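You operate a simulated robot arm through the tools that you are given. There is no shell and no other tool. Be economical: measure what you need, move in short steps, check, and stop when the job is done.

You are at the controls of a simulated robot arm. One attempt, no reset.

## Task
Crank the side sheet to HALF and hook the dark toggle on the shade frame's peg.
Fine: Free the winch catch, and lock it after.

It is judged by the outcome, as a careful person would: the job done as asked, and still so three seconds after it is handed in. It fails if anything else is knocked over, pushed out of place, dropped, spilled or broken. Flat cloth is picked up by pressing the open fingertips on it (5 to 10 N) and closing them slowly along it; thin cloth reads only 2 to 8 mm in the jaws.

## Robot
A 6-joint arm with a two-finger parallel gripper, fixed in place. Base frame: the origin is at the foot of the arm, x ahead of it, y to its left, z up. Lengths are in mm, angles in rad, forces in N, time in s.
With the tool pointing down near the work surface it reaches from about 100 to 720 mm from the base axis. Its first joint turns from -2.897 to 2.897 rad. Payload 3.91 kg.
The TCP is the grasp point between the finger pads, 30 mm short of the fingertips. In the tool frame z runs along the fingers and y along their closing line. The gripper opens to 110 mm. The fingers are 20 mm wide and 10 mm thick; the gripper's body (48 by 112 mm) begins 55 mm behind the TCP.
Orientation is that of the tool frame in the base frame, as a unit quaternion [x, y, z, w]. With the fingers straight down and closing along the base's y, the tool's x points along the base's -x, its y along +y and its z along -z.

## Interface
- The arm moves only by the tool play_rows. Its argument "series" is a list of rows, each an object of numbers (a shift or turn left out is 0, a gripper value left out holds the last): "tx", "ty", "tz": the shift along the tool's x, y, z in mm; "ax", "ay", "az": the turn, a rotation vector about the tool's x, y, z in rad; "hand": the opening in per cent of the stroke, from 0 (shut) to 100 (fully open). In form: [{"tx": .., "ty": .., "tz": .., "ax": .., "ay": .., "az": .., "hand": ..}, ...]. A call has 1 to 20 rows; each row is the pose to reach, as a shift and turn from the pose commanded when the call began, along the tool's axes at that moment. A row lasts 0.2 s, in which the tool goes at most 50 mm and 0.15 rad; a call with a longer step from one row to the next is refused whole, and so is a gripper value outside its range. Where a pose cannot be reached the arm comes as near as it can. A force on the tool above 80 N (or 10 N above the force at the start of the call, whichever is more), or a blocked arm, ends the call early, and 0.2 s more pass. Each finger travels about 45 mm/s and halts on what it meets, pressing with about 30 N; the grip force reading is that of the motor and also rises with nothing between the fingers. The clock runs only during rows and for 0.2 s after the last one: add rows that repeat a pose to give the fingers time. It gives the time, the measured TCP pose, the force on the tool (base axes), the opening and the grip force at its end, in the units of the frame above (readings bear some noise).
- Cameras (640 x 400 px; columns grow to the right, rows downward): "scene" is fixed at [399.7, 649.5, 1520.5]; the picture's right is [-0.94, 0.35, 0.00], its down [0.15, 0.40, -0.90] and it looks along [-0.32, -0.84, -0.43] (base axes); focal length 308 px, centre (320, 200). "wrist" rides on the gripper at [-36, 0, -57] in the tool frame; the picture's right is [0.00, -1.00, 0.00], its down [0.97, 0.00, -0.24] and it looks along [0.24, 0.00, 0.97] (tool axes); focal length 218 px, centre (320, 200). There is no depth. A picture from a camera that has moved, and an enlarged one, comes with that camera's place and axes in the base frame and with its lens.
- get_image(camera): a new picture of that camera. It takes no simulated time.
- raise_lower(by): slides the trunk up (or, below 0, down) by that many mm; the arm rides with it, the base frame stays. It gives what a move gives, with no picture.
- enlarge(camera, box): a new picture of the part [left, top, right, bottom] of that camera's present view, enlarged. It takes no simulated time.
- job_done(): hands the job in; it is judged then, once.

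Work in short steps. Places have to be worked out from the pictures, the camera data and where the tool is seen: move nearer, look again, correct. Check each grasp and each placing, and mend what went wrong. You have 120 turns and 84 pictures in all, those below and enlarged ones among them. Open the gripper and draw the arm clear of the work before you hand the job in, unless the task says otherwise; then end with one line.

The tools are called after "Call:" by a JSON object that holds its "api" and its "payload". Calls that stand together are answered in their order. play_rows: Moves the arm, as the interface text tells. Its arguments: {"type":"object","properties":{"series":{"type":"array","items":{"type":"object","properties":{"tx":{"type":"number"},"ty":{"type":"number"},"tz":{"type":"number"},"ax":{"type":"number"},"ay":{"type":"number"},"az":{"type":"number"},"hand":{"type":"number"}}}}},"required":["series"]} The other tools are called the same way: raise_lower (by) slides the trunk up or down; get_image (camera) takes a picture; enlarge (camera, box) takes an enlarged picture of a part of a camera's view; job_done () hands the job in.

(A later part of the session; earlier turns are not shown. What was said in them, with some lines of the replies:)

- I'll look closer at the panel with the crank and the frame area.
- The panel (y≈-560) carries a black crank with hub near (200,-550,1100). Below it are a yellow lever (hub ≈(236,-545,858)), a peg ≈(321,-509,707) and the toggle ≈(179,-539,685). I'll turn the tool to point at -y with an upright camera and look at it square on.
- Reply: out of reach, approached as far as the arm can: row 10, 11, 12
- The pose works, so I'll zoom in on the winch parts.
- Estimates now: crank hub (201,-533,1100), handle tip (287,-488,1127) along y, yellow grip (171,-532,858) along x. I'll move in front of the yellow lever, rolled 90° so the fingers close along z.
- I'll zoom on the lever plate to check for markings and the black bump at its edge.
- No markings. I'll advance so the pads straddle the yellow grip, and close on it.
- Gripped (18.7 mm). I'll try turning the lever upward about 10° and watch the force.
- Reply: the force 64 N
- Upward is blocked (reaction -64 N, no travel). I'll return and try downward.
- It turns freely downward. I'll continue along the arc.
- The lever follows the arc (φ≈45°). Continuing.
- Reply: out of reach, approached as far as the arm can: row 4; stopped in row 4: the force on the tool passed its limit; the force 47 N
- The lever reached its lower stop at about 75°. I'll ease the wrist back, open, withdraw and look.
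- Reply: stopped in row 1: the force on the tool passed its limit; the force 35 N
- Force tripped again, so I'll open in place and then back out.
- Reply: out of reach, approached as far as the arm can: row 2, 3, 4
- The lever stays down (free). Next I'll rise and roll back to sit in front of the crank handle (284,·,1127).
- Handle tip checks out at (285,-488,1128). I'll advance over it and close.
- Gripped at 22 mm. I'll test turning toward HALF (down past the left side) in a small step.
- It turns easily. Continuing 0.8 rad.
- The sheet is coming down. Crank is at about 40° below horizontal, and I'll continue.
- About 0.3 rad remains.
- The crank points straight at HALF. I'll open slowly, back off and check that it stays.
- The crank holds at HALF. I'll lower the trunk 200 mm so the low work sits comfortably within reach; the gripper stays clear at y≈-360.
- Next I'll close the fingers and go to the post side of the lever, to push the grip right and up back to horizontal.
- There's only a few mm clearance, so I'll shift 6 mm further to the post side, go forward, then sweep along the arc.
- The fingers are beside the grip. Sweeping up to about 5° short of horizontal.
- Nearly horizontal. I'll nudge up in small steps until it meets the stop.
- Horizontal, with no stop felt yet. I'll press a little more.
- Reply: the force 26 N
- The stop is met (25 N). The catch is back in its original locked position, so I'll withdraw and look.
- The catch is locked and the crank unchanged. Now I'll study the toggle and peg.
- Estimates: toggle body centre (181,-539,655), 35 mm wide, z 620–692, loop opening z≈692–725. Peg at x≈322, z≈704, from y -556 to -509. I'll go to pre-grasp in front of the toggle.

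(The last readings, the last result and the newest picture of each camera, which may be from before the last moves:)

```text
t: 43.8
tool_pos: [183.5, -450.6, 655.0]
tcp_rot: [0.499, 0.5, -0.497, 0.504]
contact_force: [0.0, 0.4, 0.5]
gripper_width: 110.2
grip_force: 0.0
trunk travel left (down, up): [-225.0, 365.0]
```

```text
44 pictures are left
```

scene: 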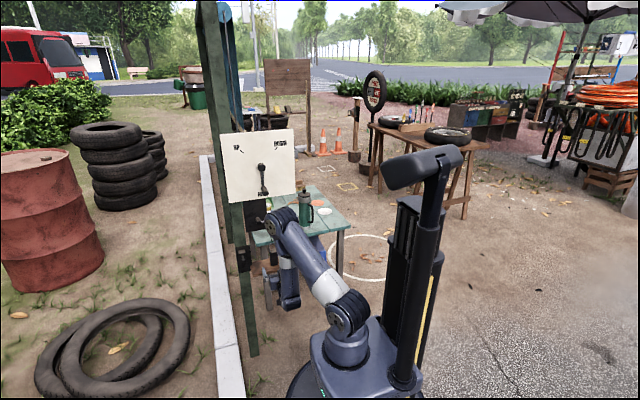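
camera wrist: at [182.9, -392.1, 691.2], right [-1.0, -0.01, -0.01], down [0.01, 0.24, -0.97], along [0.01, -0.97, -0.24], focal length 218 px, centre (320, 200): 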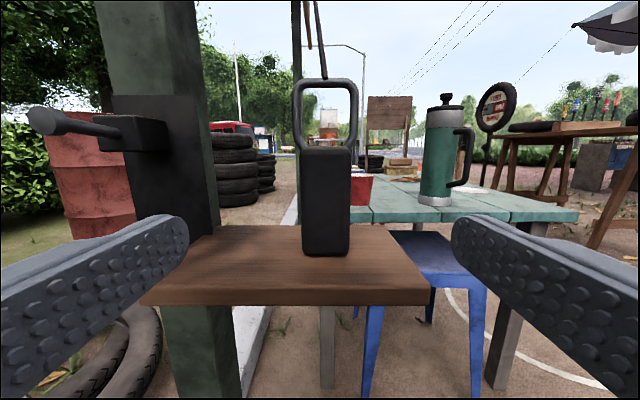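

Refined: peg head (321,-506,705), block front ≈ y -538, toggle centre (180.5,-542), loop opening z 690–727. I'll advance and grip the body.

Call:
{"api": "play_rows", "payload": {"series": [{"ty": -3, "tz": 30}, {"ty": -3, "tz": 60}, {"ty": -3, "tz": 90}, {"ty": -3, "tz": 90}]}}

Call:
{"api": "play_rows", "payload": {"series": [{"hand": 60}, {"hand": 45}, {"hand": 38}, {"hand": 32}, {"hand": 28}, {"hand": 26}, {"hand": 26}]}}

Call:
{"api": "get_image", "payload": {"camera": "wrist"}}

```text
t: 44.8
tool_pos: [179.5, -538.4, 654.7]
tcp_rot: [0.499, 0.5, -0.497, 0.503]
contact_force: [-0.3, 0.8, -0.1]
gripper_width: 109.9
grip_force: 0.1
trunk travel left (down, up): [-225.0, 365.0]
```

```text
t: 46.4
tool_pos: [178.5, -537.0, 656.4]
tcp_rot: [0.5, 0.499, -0.497, 0.504]
contact_force: [-0.1, 0.0, 0.1]
gripper_width: 33.3
grip_force: 30.2
trunk travel left (down, up): [-225.0, 365.0]
```

```text
43 pictures are left
camera wrist: at [178.7, -480.3, 692.1], right [-1.0, -0.01, -0.01], down [0.01, 0.24, -0.97], along [0.01, -0.97, -0.24], focal length 218 px, centre (320, 200)
```

wrist: 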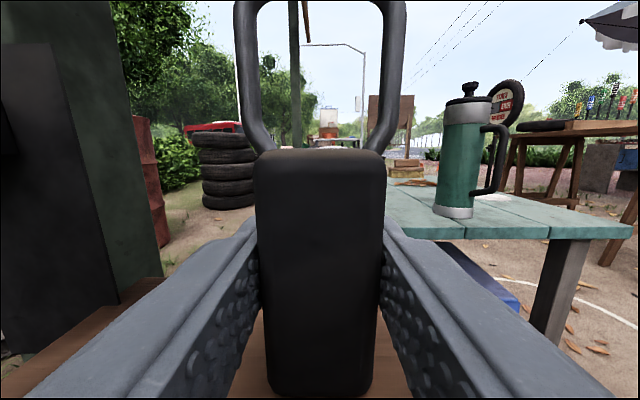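

Gripped at 33.3 mm, loop plane ≈4 mm beyond the TCP. I'll lift 12 mm and check the hold and forces.

Call:
{"api": "play_rows", "payload": {"series": [{"tx": -4, "hand": 24}, {"tx": -8}, {"tx": -12}, {"tx": -12}]}}

Call:
{"api": "play_rows", "payload": {"series": [{"tz": -15}, {"tz": -35}, {"tz": -55}, {"tz": -75}, {"tz": -75}]}}

Call:
{"api": "get_image", "payload": {"camera": "wrist"}}

```text
t: 47.4
tool_pos: [180.0, -538.5, 666.8]
tcp_rot: [0.499, 0.5, -0.497, 0.504]
contact_force: [0.3, -0.8, 0.5]
gripper_width: 33.4
grip_force: 29.8
trunk travel left (down, up): [-225.0, 365.0]
```

```text
t: 48.6
tool_pos: [179.6, -463.6, 667.0]
tcp_rot: [0.5, 0.499, -0.498, 0.503]
contact_force: [-0.1, -0.1, -0.3]
gripper_width: 33.2
grip_force: 29.7
trunk travel left (down, up): [-225.0, 365.0]
```

```text
42 pictures are left
camera wrist: at [180.2, -405.5, 702.4], right [-1.0, -0.01, -0.01], down [0.01, 0.24, -0.97], along [0.01, -0.97, -0.24], focal length 218 px, centre (320, 200)
```

wrist: 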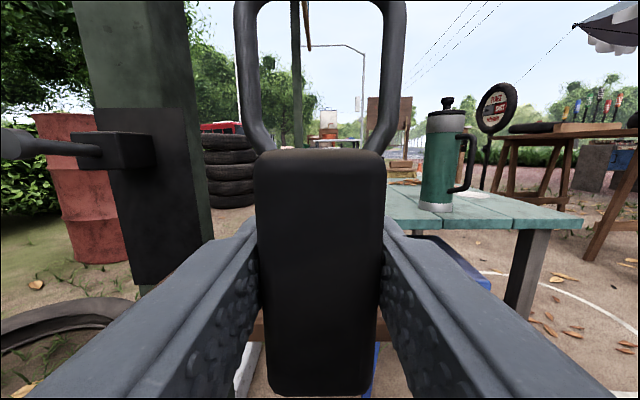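

Held with no cord pull. I'll move sideways +141 mm in front of the peg, then come down 11 mm.

Call:
{"api": "play_rows", "payload": {"series": [{"ty": 25}, {"ty": 50}, {"ty": 75}, {"ty": 100}, {"ty": 125}, {"ty": 141}, {"ty": 141, "tx": 6}, {"ty": 141, "tx": 11}, {"ty": 141, "tx": 11}]}}

Call:
{"api": "get_image", "payload": {"camera": "wrist"}}

Call:
{"api": "get_image", "payload": {"camera": "scene"}}

```text
t: 50.6
tool_pos: [319.3, -460.6, 656.9]
tcp_rot: [0.5, 0.499, -0.497, 0.504]
contact_force: [0.9, 0.5, -1.0]
gripper_width: 33.3
grip_force: 29.9
trunk travel left (down, up): [-225.0, 365.0]
```

```text
41 pictures are left
camera wrist: at [320.3, -403.6, 693.3], right [-1.0, -0.01, -0.01], down [0.01, 0.24, -0.97], along [0.01, -0.97, -0.24], focal length 218 px, centre (320, 200)
```

wrist: 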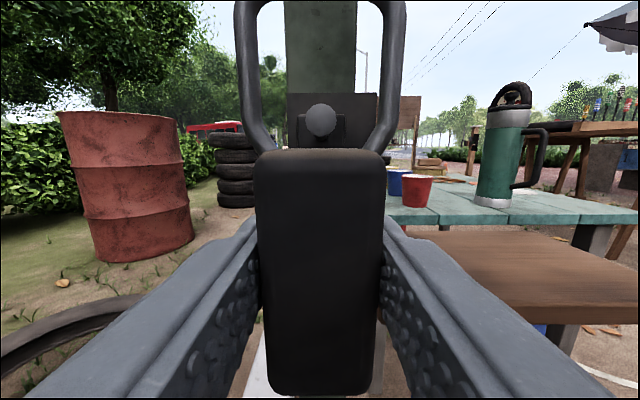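

```text
40 pictures are left
```

scene: 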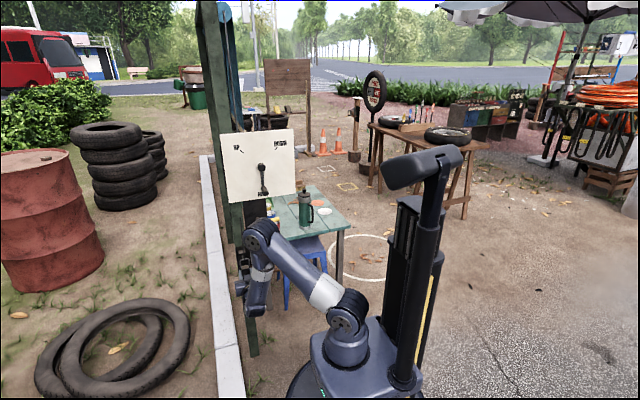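

The peg head is centred in the loop. Pushing toward -y in steps.

Call:
{"api": "play_rows", "payload": {"series": [{"tz": 12}, {"tz": 24}, {"tz": 36}, {"tz": 36}]}}

Call:
{"api": "get_image", "payload": {"camera": "wrist"}}

```text
t: 51.6
tool_pos: [321.9, -497.2, 657.9]
tcp_rot: [0.499, 0.5, -0.496, 0.505]
contact_force: [0.9, 0.5, -0.7]
gripper_width: 33.1
grip_force: 30.5
trunk travel left (down, up): [-225.0, 365.0]
```

```text
39 pictures are left
camera wrist: at [321.5, -440.4, 693.1], right [-1.0, -0.01, -0.01], down [0.0, 0.24, -0.97], along [0.01, -0.97, -0.24], focal length 218 px, centre (320, 200)
```

wrist: 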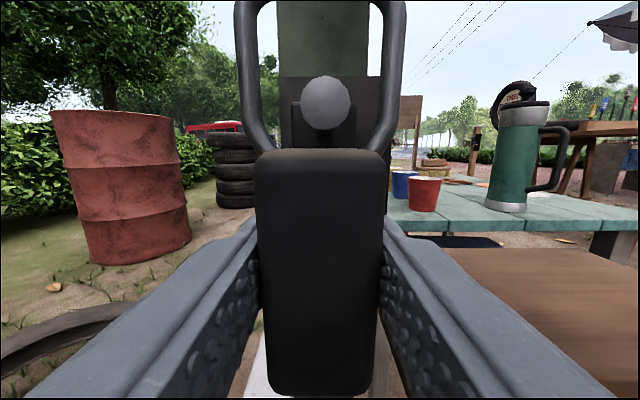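

Centred. I'll push 24 mm more, over the head.

Call:
{"api": "play_rows", "payload": {"series": [{"tz": 8}, {"tz": 16}, {"tz": 24}, {"tz": 24}]}}

Call:
{"api": "get_image", "payload": {"camera": "wrist"}}

Call:
{"api": "enlarge", "payload": {"camera": "scene", "box": [210, 210, 310, 320]}}

```text
t: 52.6
tool_pos: [321.0, -521.2, 655.7]
tcp_rot: [0.5, 0.499, -0.497, 0.504]
contact_force: [-0.8, 1.7, -0.9]
gripper_width: 33.2
grip_force: 30.0
trunk travel left (down, up): [-225.0, 365.0]
```

```text
38 pictures are left
camera wrist: at [321.3, -464.2, 692.2], right [-1.0, -0.01, -0.01], down [0.0, 0.24, -0.97], along [0.01, -0.97, -0.24], focal length 218 px, centre (320, 200)
```

wrist: 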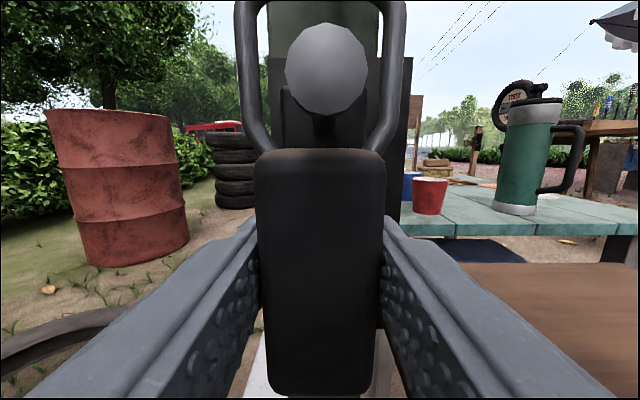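

```text
3.64 times, centred on (260, 265) of scene
camera zoom: at [399.7, 649.5, 1520.5], right [-0.94, 0.35, 0.0], down [0.15, 0.4, -0.9], along [-0.32, -0.84, -0.43], focal length 1121 px, centre (538, -36)
```

zoom: 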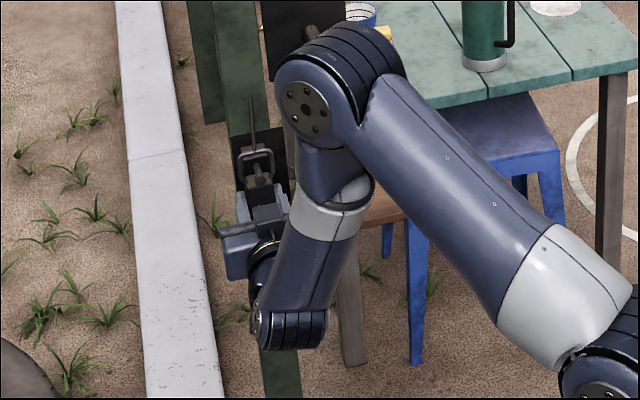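

The loop is behind the head. Lowering until the loop bar meets the peg.

Call:
{"api": "play_rows", "payload": {"series": [{"tx": 4}, {"tx": 8}, {"tx": 12}, {"tx": 15}, {"tx": 15}]}}

Call:
{"api": "get_image", "payload": {"camera": "wrist"}}

Call:
{"api": "enlarge", "payload": {"camera": "scene", "box": [230, 220, 280, 275]}}

```text
t: 53.8
tool_pos: [321.0, -521.7, 641.8]
tcp_rot: [0.499, 0.5, -0.497, 0.504]
contact_force: [-0.3, 0.4, 0.5]
gripper_width: 33.4
grip_force: 30.3
trunk travel left (down, up): [-225.0, 365.0]
```

```text
36 pictures are left
camera wrist: at [321.0, -464.6, 677.0], right [-1.0, -0.01, -0.01], down [0.01, 0.24, -0.97], along [0.01, -0.97, -0.24], focal length 218 px, centre (320, 200)
```

wrist: 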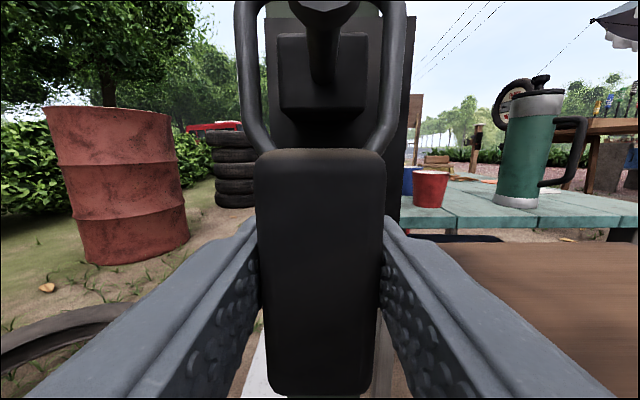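

```text
7.27 times, centred on (255, 248) of scene
camera zoom: at [399.7, 649.5, 1520.5], right [-0.94, 0.35, 0.0], down [0.15, 0.4, -0.9], along [-0.32, -0.84, -0.43], focal length 2243 px, centre (793, -146)
```

zoom: 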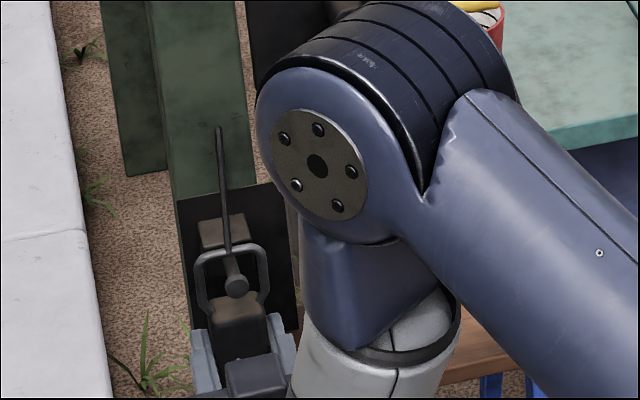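

Head is clearly in front of the loop bar. Lowering further until contact.

Call:
{"api": "play_rows", "payload": {"series": [{"tx": 1.5}, {"tx": 3}, {"tx": 4.5}, {"tx": 4.5}]}}

Call:
{"api": "play_rows", "payload": {"series": [{"tx": 1}, {"tx": 2}, {"tx": 2}]}}

```text
t: 54.8
tool_pos: [321.4, -522.2, 637.8]
tcp_rot: [0.5, 0.499, -0.497, 0.504]
contact_force: [-0.1, 0.0, -0.6]
gripper_width: 33.1
grip_force: 30.2
trunk travel left (down, up): [-225.0, 365.0]
```

```text
t: 55.6
tool_pos: [322.2, -523.3, 634.9]
tcp_rot: [0.499, 0.5, -0.496, 0.504]
contact_force: [0.1, -0.3, -0.5]
gripper_width: 33.6
grip_force: 30.4
trunk travel left (down, up): [-225.0, 365.0]
```

Call:
{"api": "play_rows", "payload": {"series": [{"tx": 1}, {"tx": 2}, {"tx": 3}, {"tx": 3}]}}

Call:
{"api": "enlarge", "payload": {"camera": "scene", "box": [230, 220, 280, 275]}}

Call:
{"api": "get_image", "payload": {"camera": "wrist"}}

```text
t: 56.6
tool_pos: [321.2, -523.0, 633.7]
tcp_rot: [0.499, 0.499, -0.497, 0.505]
contact_force: [-0.8, -6.6, 15.7]
gripper_width: 33.4
grip_force: 29.8
trunk travel left (down, up): [-225.0, 365.0]
```

```text
7.27 times, centred on (255, 248) of scene
camera zoom: at [399.7, 649.5, 1520.5], right [-0.94, 0.35, 0.0], down [0.15, 0.4, -0.9], along [-0.32, -0.84, -0.43], focal length 2243 px, centre (793, -146)
```

zoom: 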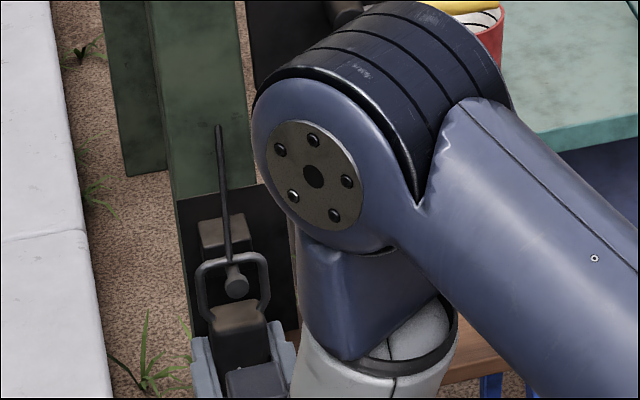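

```text
33 pictures are left
camera wrist: at [321.1, -465.3, 670.0], right [-1.0, -0.01, -0.01], down [0.01, 0.23, -0.97], along [0.01, -0.97, -0.23], focal length 218 px, centre (320, 200)
```

wrist: 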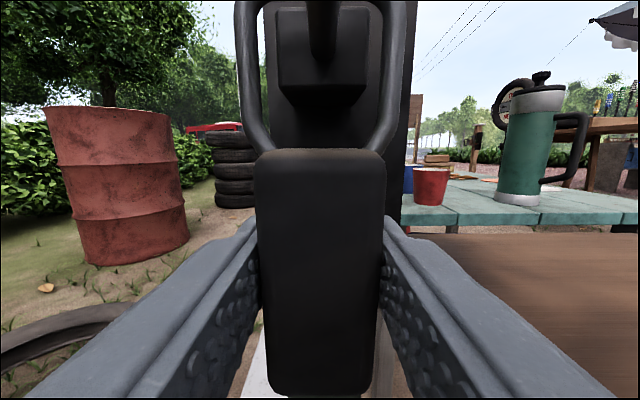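

The loop bar rests on the peg (15 N). I'll ease 1.5 mm, open slowly and check that the toggle hangs before withdrawing.

Call:
{"api": "play_rows", "payload": {"series": [{"tx": -1.5}, {"tx": -1.5, "hand": 32}, {"tx": -1.5, "hand": 36}, {"tx": -1.5, "hand": 42}, {"tx": -1.5, "hand": 52}, {"tx": -1.5, "hand": 60}, {"tx": -1.5, "hand": 60}]}}

Call:
{"api": "get_image", "payload": {"camera": "wrist"}}

Call:
{"api": "enlarge", "payload": {"camera": "scene", "box": [230, 220, 280, 275]}}

```text
t: 58.2
tool_pos: [320.5, -522.4, 632.5]
tcp_rot: [0.5, 0.5, -0.498, 0.502]
contact_force: [-0.9, 0.4, 0.2]
gripper_width: 66.0
grip_force: 0.1
trunk travel left (down, up): [-225.0, 365.0]
```

```text
32 pictures are left
camera wrist: at [320.7, -464.9, 669.7], right [-1.0, -0.01, -0.01], down [0.01, 0.24, -0.97], along [0.01, -0.97, -0.24], focal length 218 px, centre (320, 200)
```

wrist: 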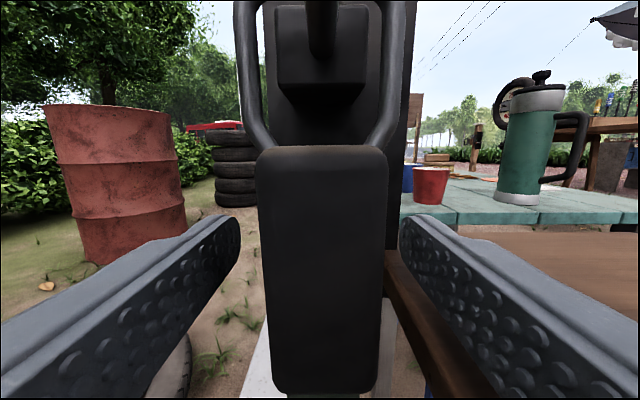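

```text
7.27 times, centred on (255, 248) of scene
camera zoom: at [399.7, 649.5, 1520.5], right [-0.94, 0.35, 0.0], down [0.15, 0.4, -0.9], along [-0.32, -0.84, -0.43], focal length 2243 px, centre (793, -146)
```

zoom: 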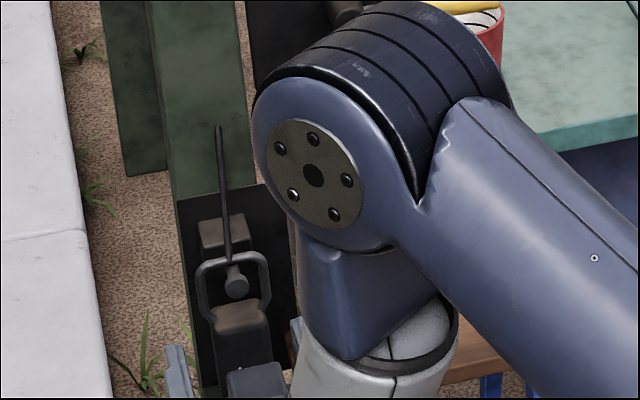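

The toggle hangs on its own behind the peg head. I'll withdraw straight back and check everything.

Call:
{"api": "play_rows", "payload": {"series": [{"tz": -20}, {"tz": -50}, {"tz": -90}, {"tz": -130}, {"tz": -170}, {"tz": -200}, {"tz": -200}]}}

Call:
{"api": "get_image", "payload": {"camera": "wrist"}}

Call:
{"api": "get_image", "payload": {"camera": "scene"}}

```text
t: 59.8
tool_pos: [318.8, -322.6, 634.6]
tcp_rot: [0.5, 0.499, -0.498, 0.504]
contact_force: [0.0, -0.1, -1.4]
gripper_width: 66.1
grip_force: 0.0
trunk travel left (down, up): [-225.0, 365.0]
```

```text
30 pictures are left
camera wrist: at [318.3, -264.3, 669.9], right [-1.0, -0.01, -0.01], down [0.0, 0.24, -0.97], along [0.01, -0.97, -0.24], focal length 218 px, centre (320, 200)
```

wrist: 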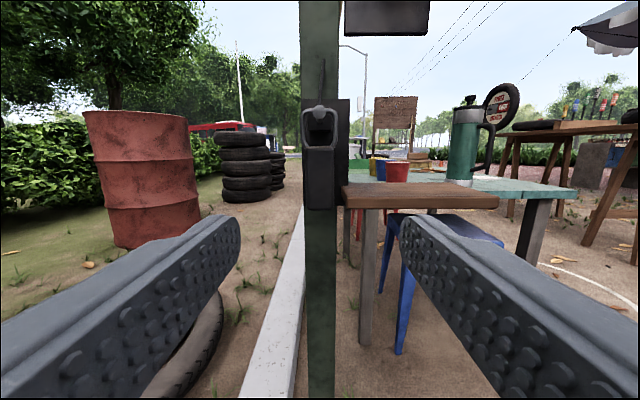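

```text
29 pictures are left
```

scene: 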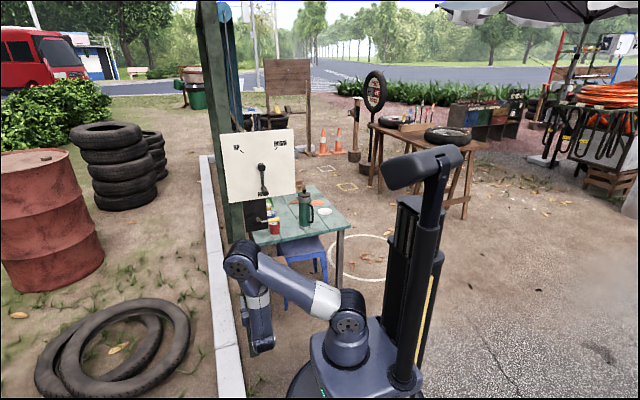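

The toggle hangs on the peg. One last check of the crank, catch and toggle in close-up.

Call:
{"api": "enlarge", "payload": {"camera": "scene", "box": [200, 0, 320, 240]}}

Call:
{"api": "enlarge", "payload": {"camera": "wrist", "box": [270, 60, 400, 230]}}

Call:
{"api": "enlarge", "payload": {"camera": "scene", "box": [220, 125, 300, 215]}}

```text
1.67 times, centred on (260, 120) of scene
camera zoom: at [399.7, 649.5, 1520.5], right [-0.94, 0.35, 0.0], down [0.15, 0.4, -0.9], along [-0.32, -0.84, -0.43], focal length 514 px, centre (420, 333)
```

zoom: 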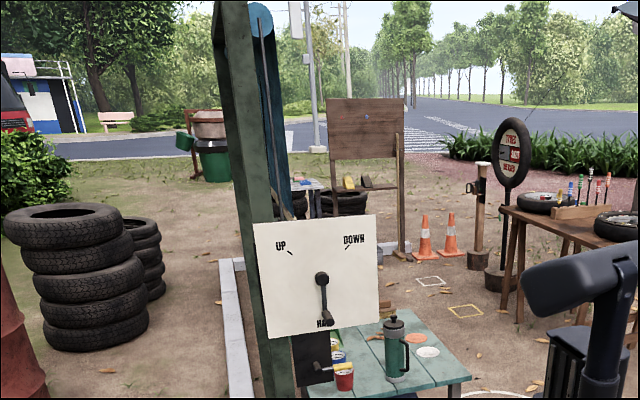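

```text
2.35 times, centred on (335, 145) of wrist
camera zoom: at [318.3, -264.3, 669.9], right [-1.0, -0.01, -0.01], down [0.0, 0.24, -0.97], along [0.01, -0.97, -0.24], focal length 514 px, centre (285, 329)
```

zoom: 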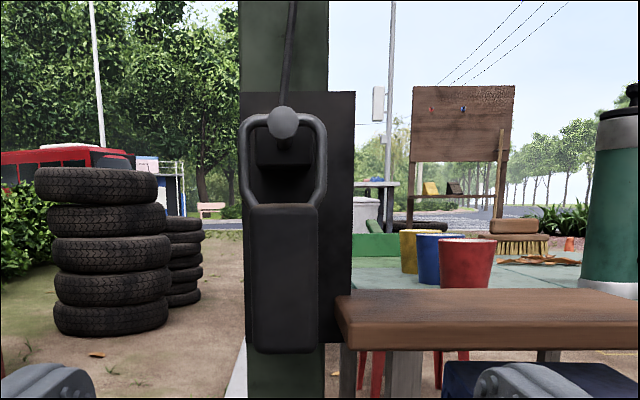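

```text
4.44 times, centred on (260, 170) of scene
camera zoom: at [399.7, 649.5, 1520.5], right [-0.94, 0.35, 0.0], down [0.15, 0.4, -0.9], along [-0.32, -0.84, -0.43], focal length 1370 px, centre (587, 333)
```

zoom: 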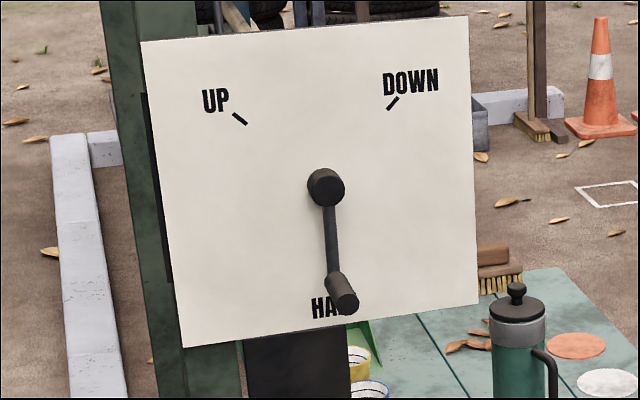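

The crank points at HALF, the catch is locked, the toggle hangs on the peg, and the arm is clear with the gripper open. Handing in.

Call:
{"api": "job_done", "payload": {}}

```text
The job is handed in.
```

The side sheet is cranked to HALF, the winch catch was freed first and locked again after, and the dark toggle hangs on the shade frame's peg.
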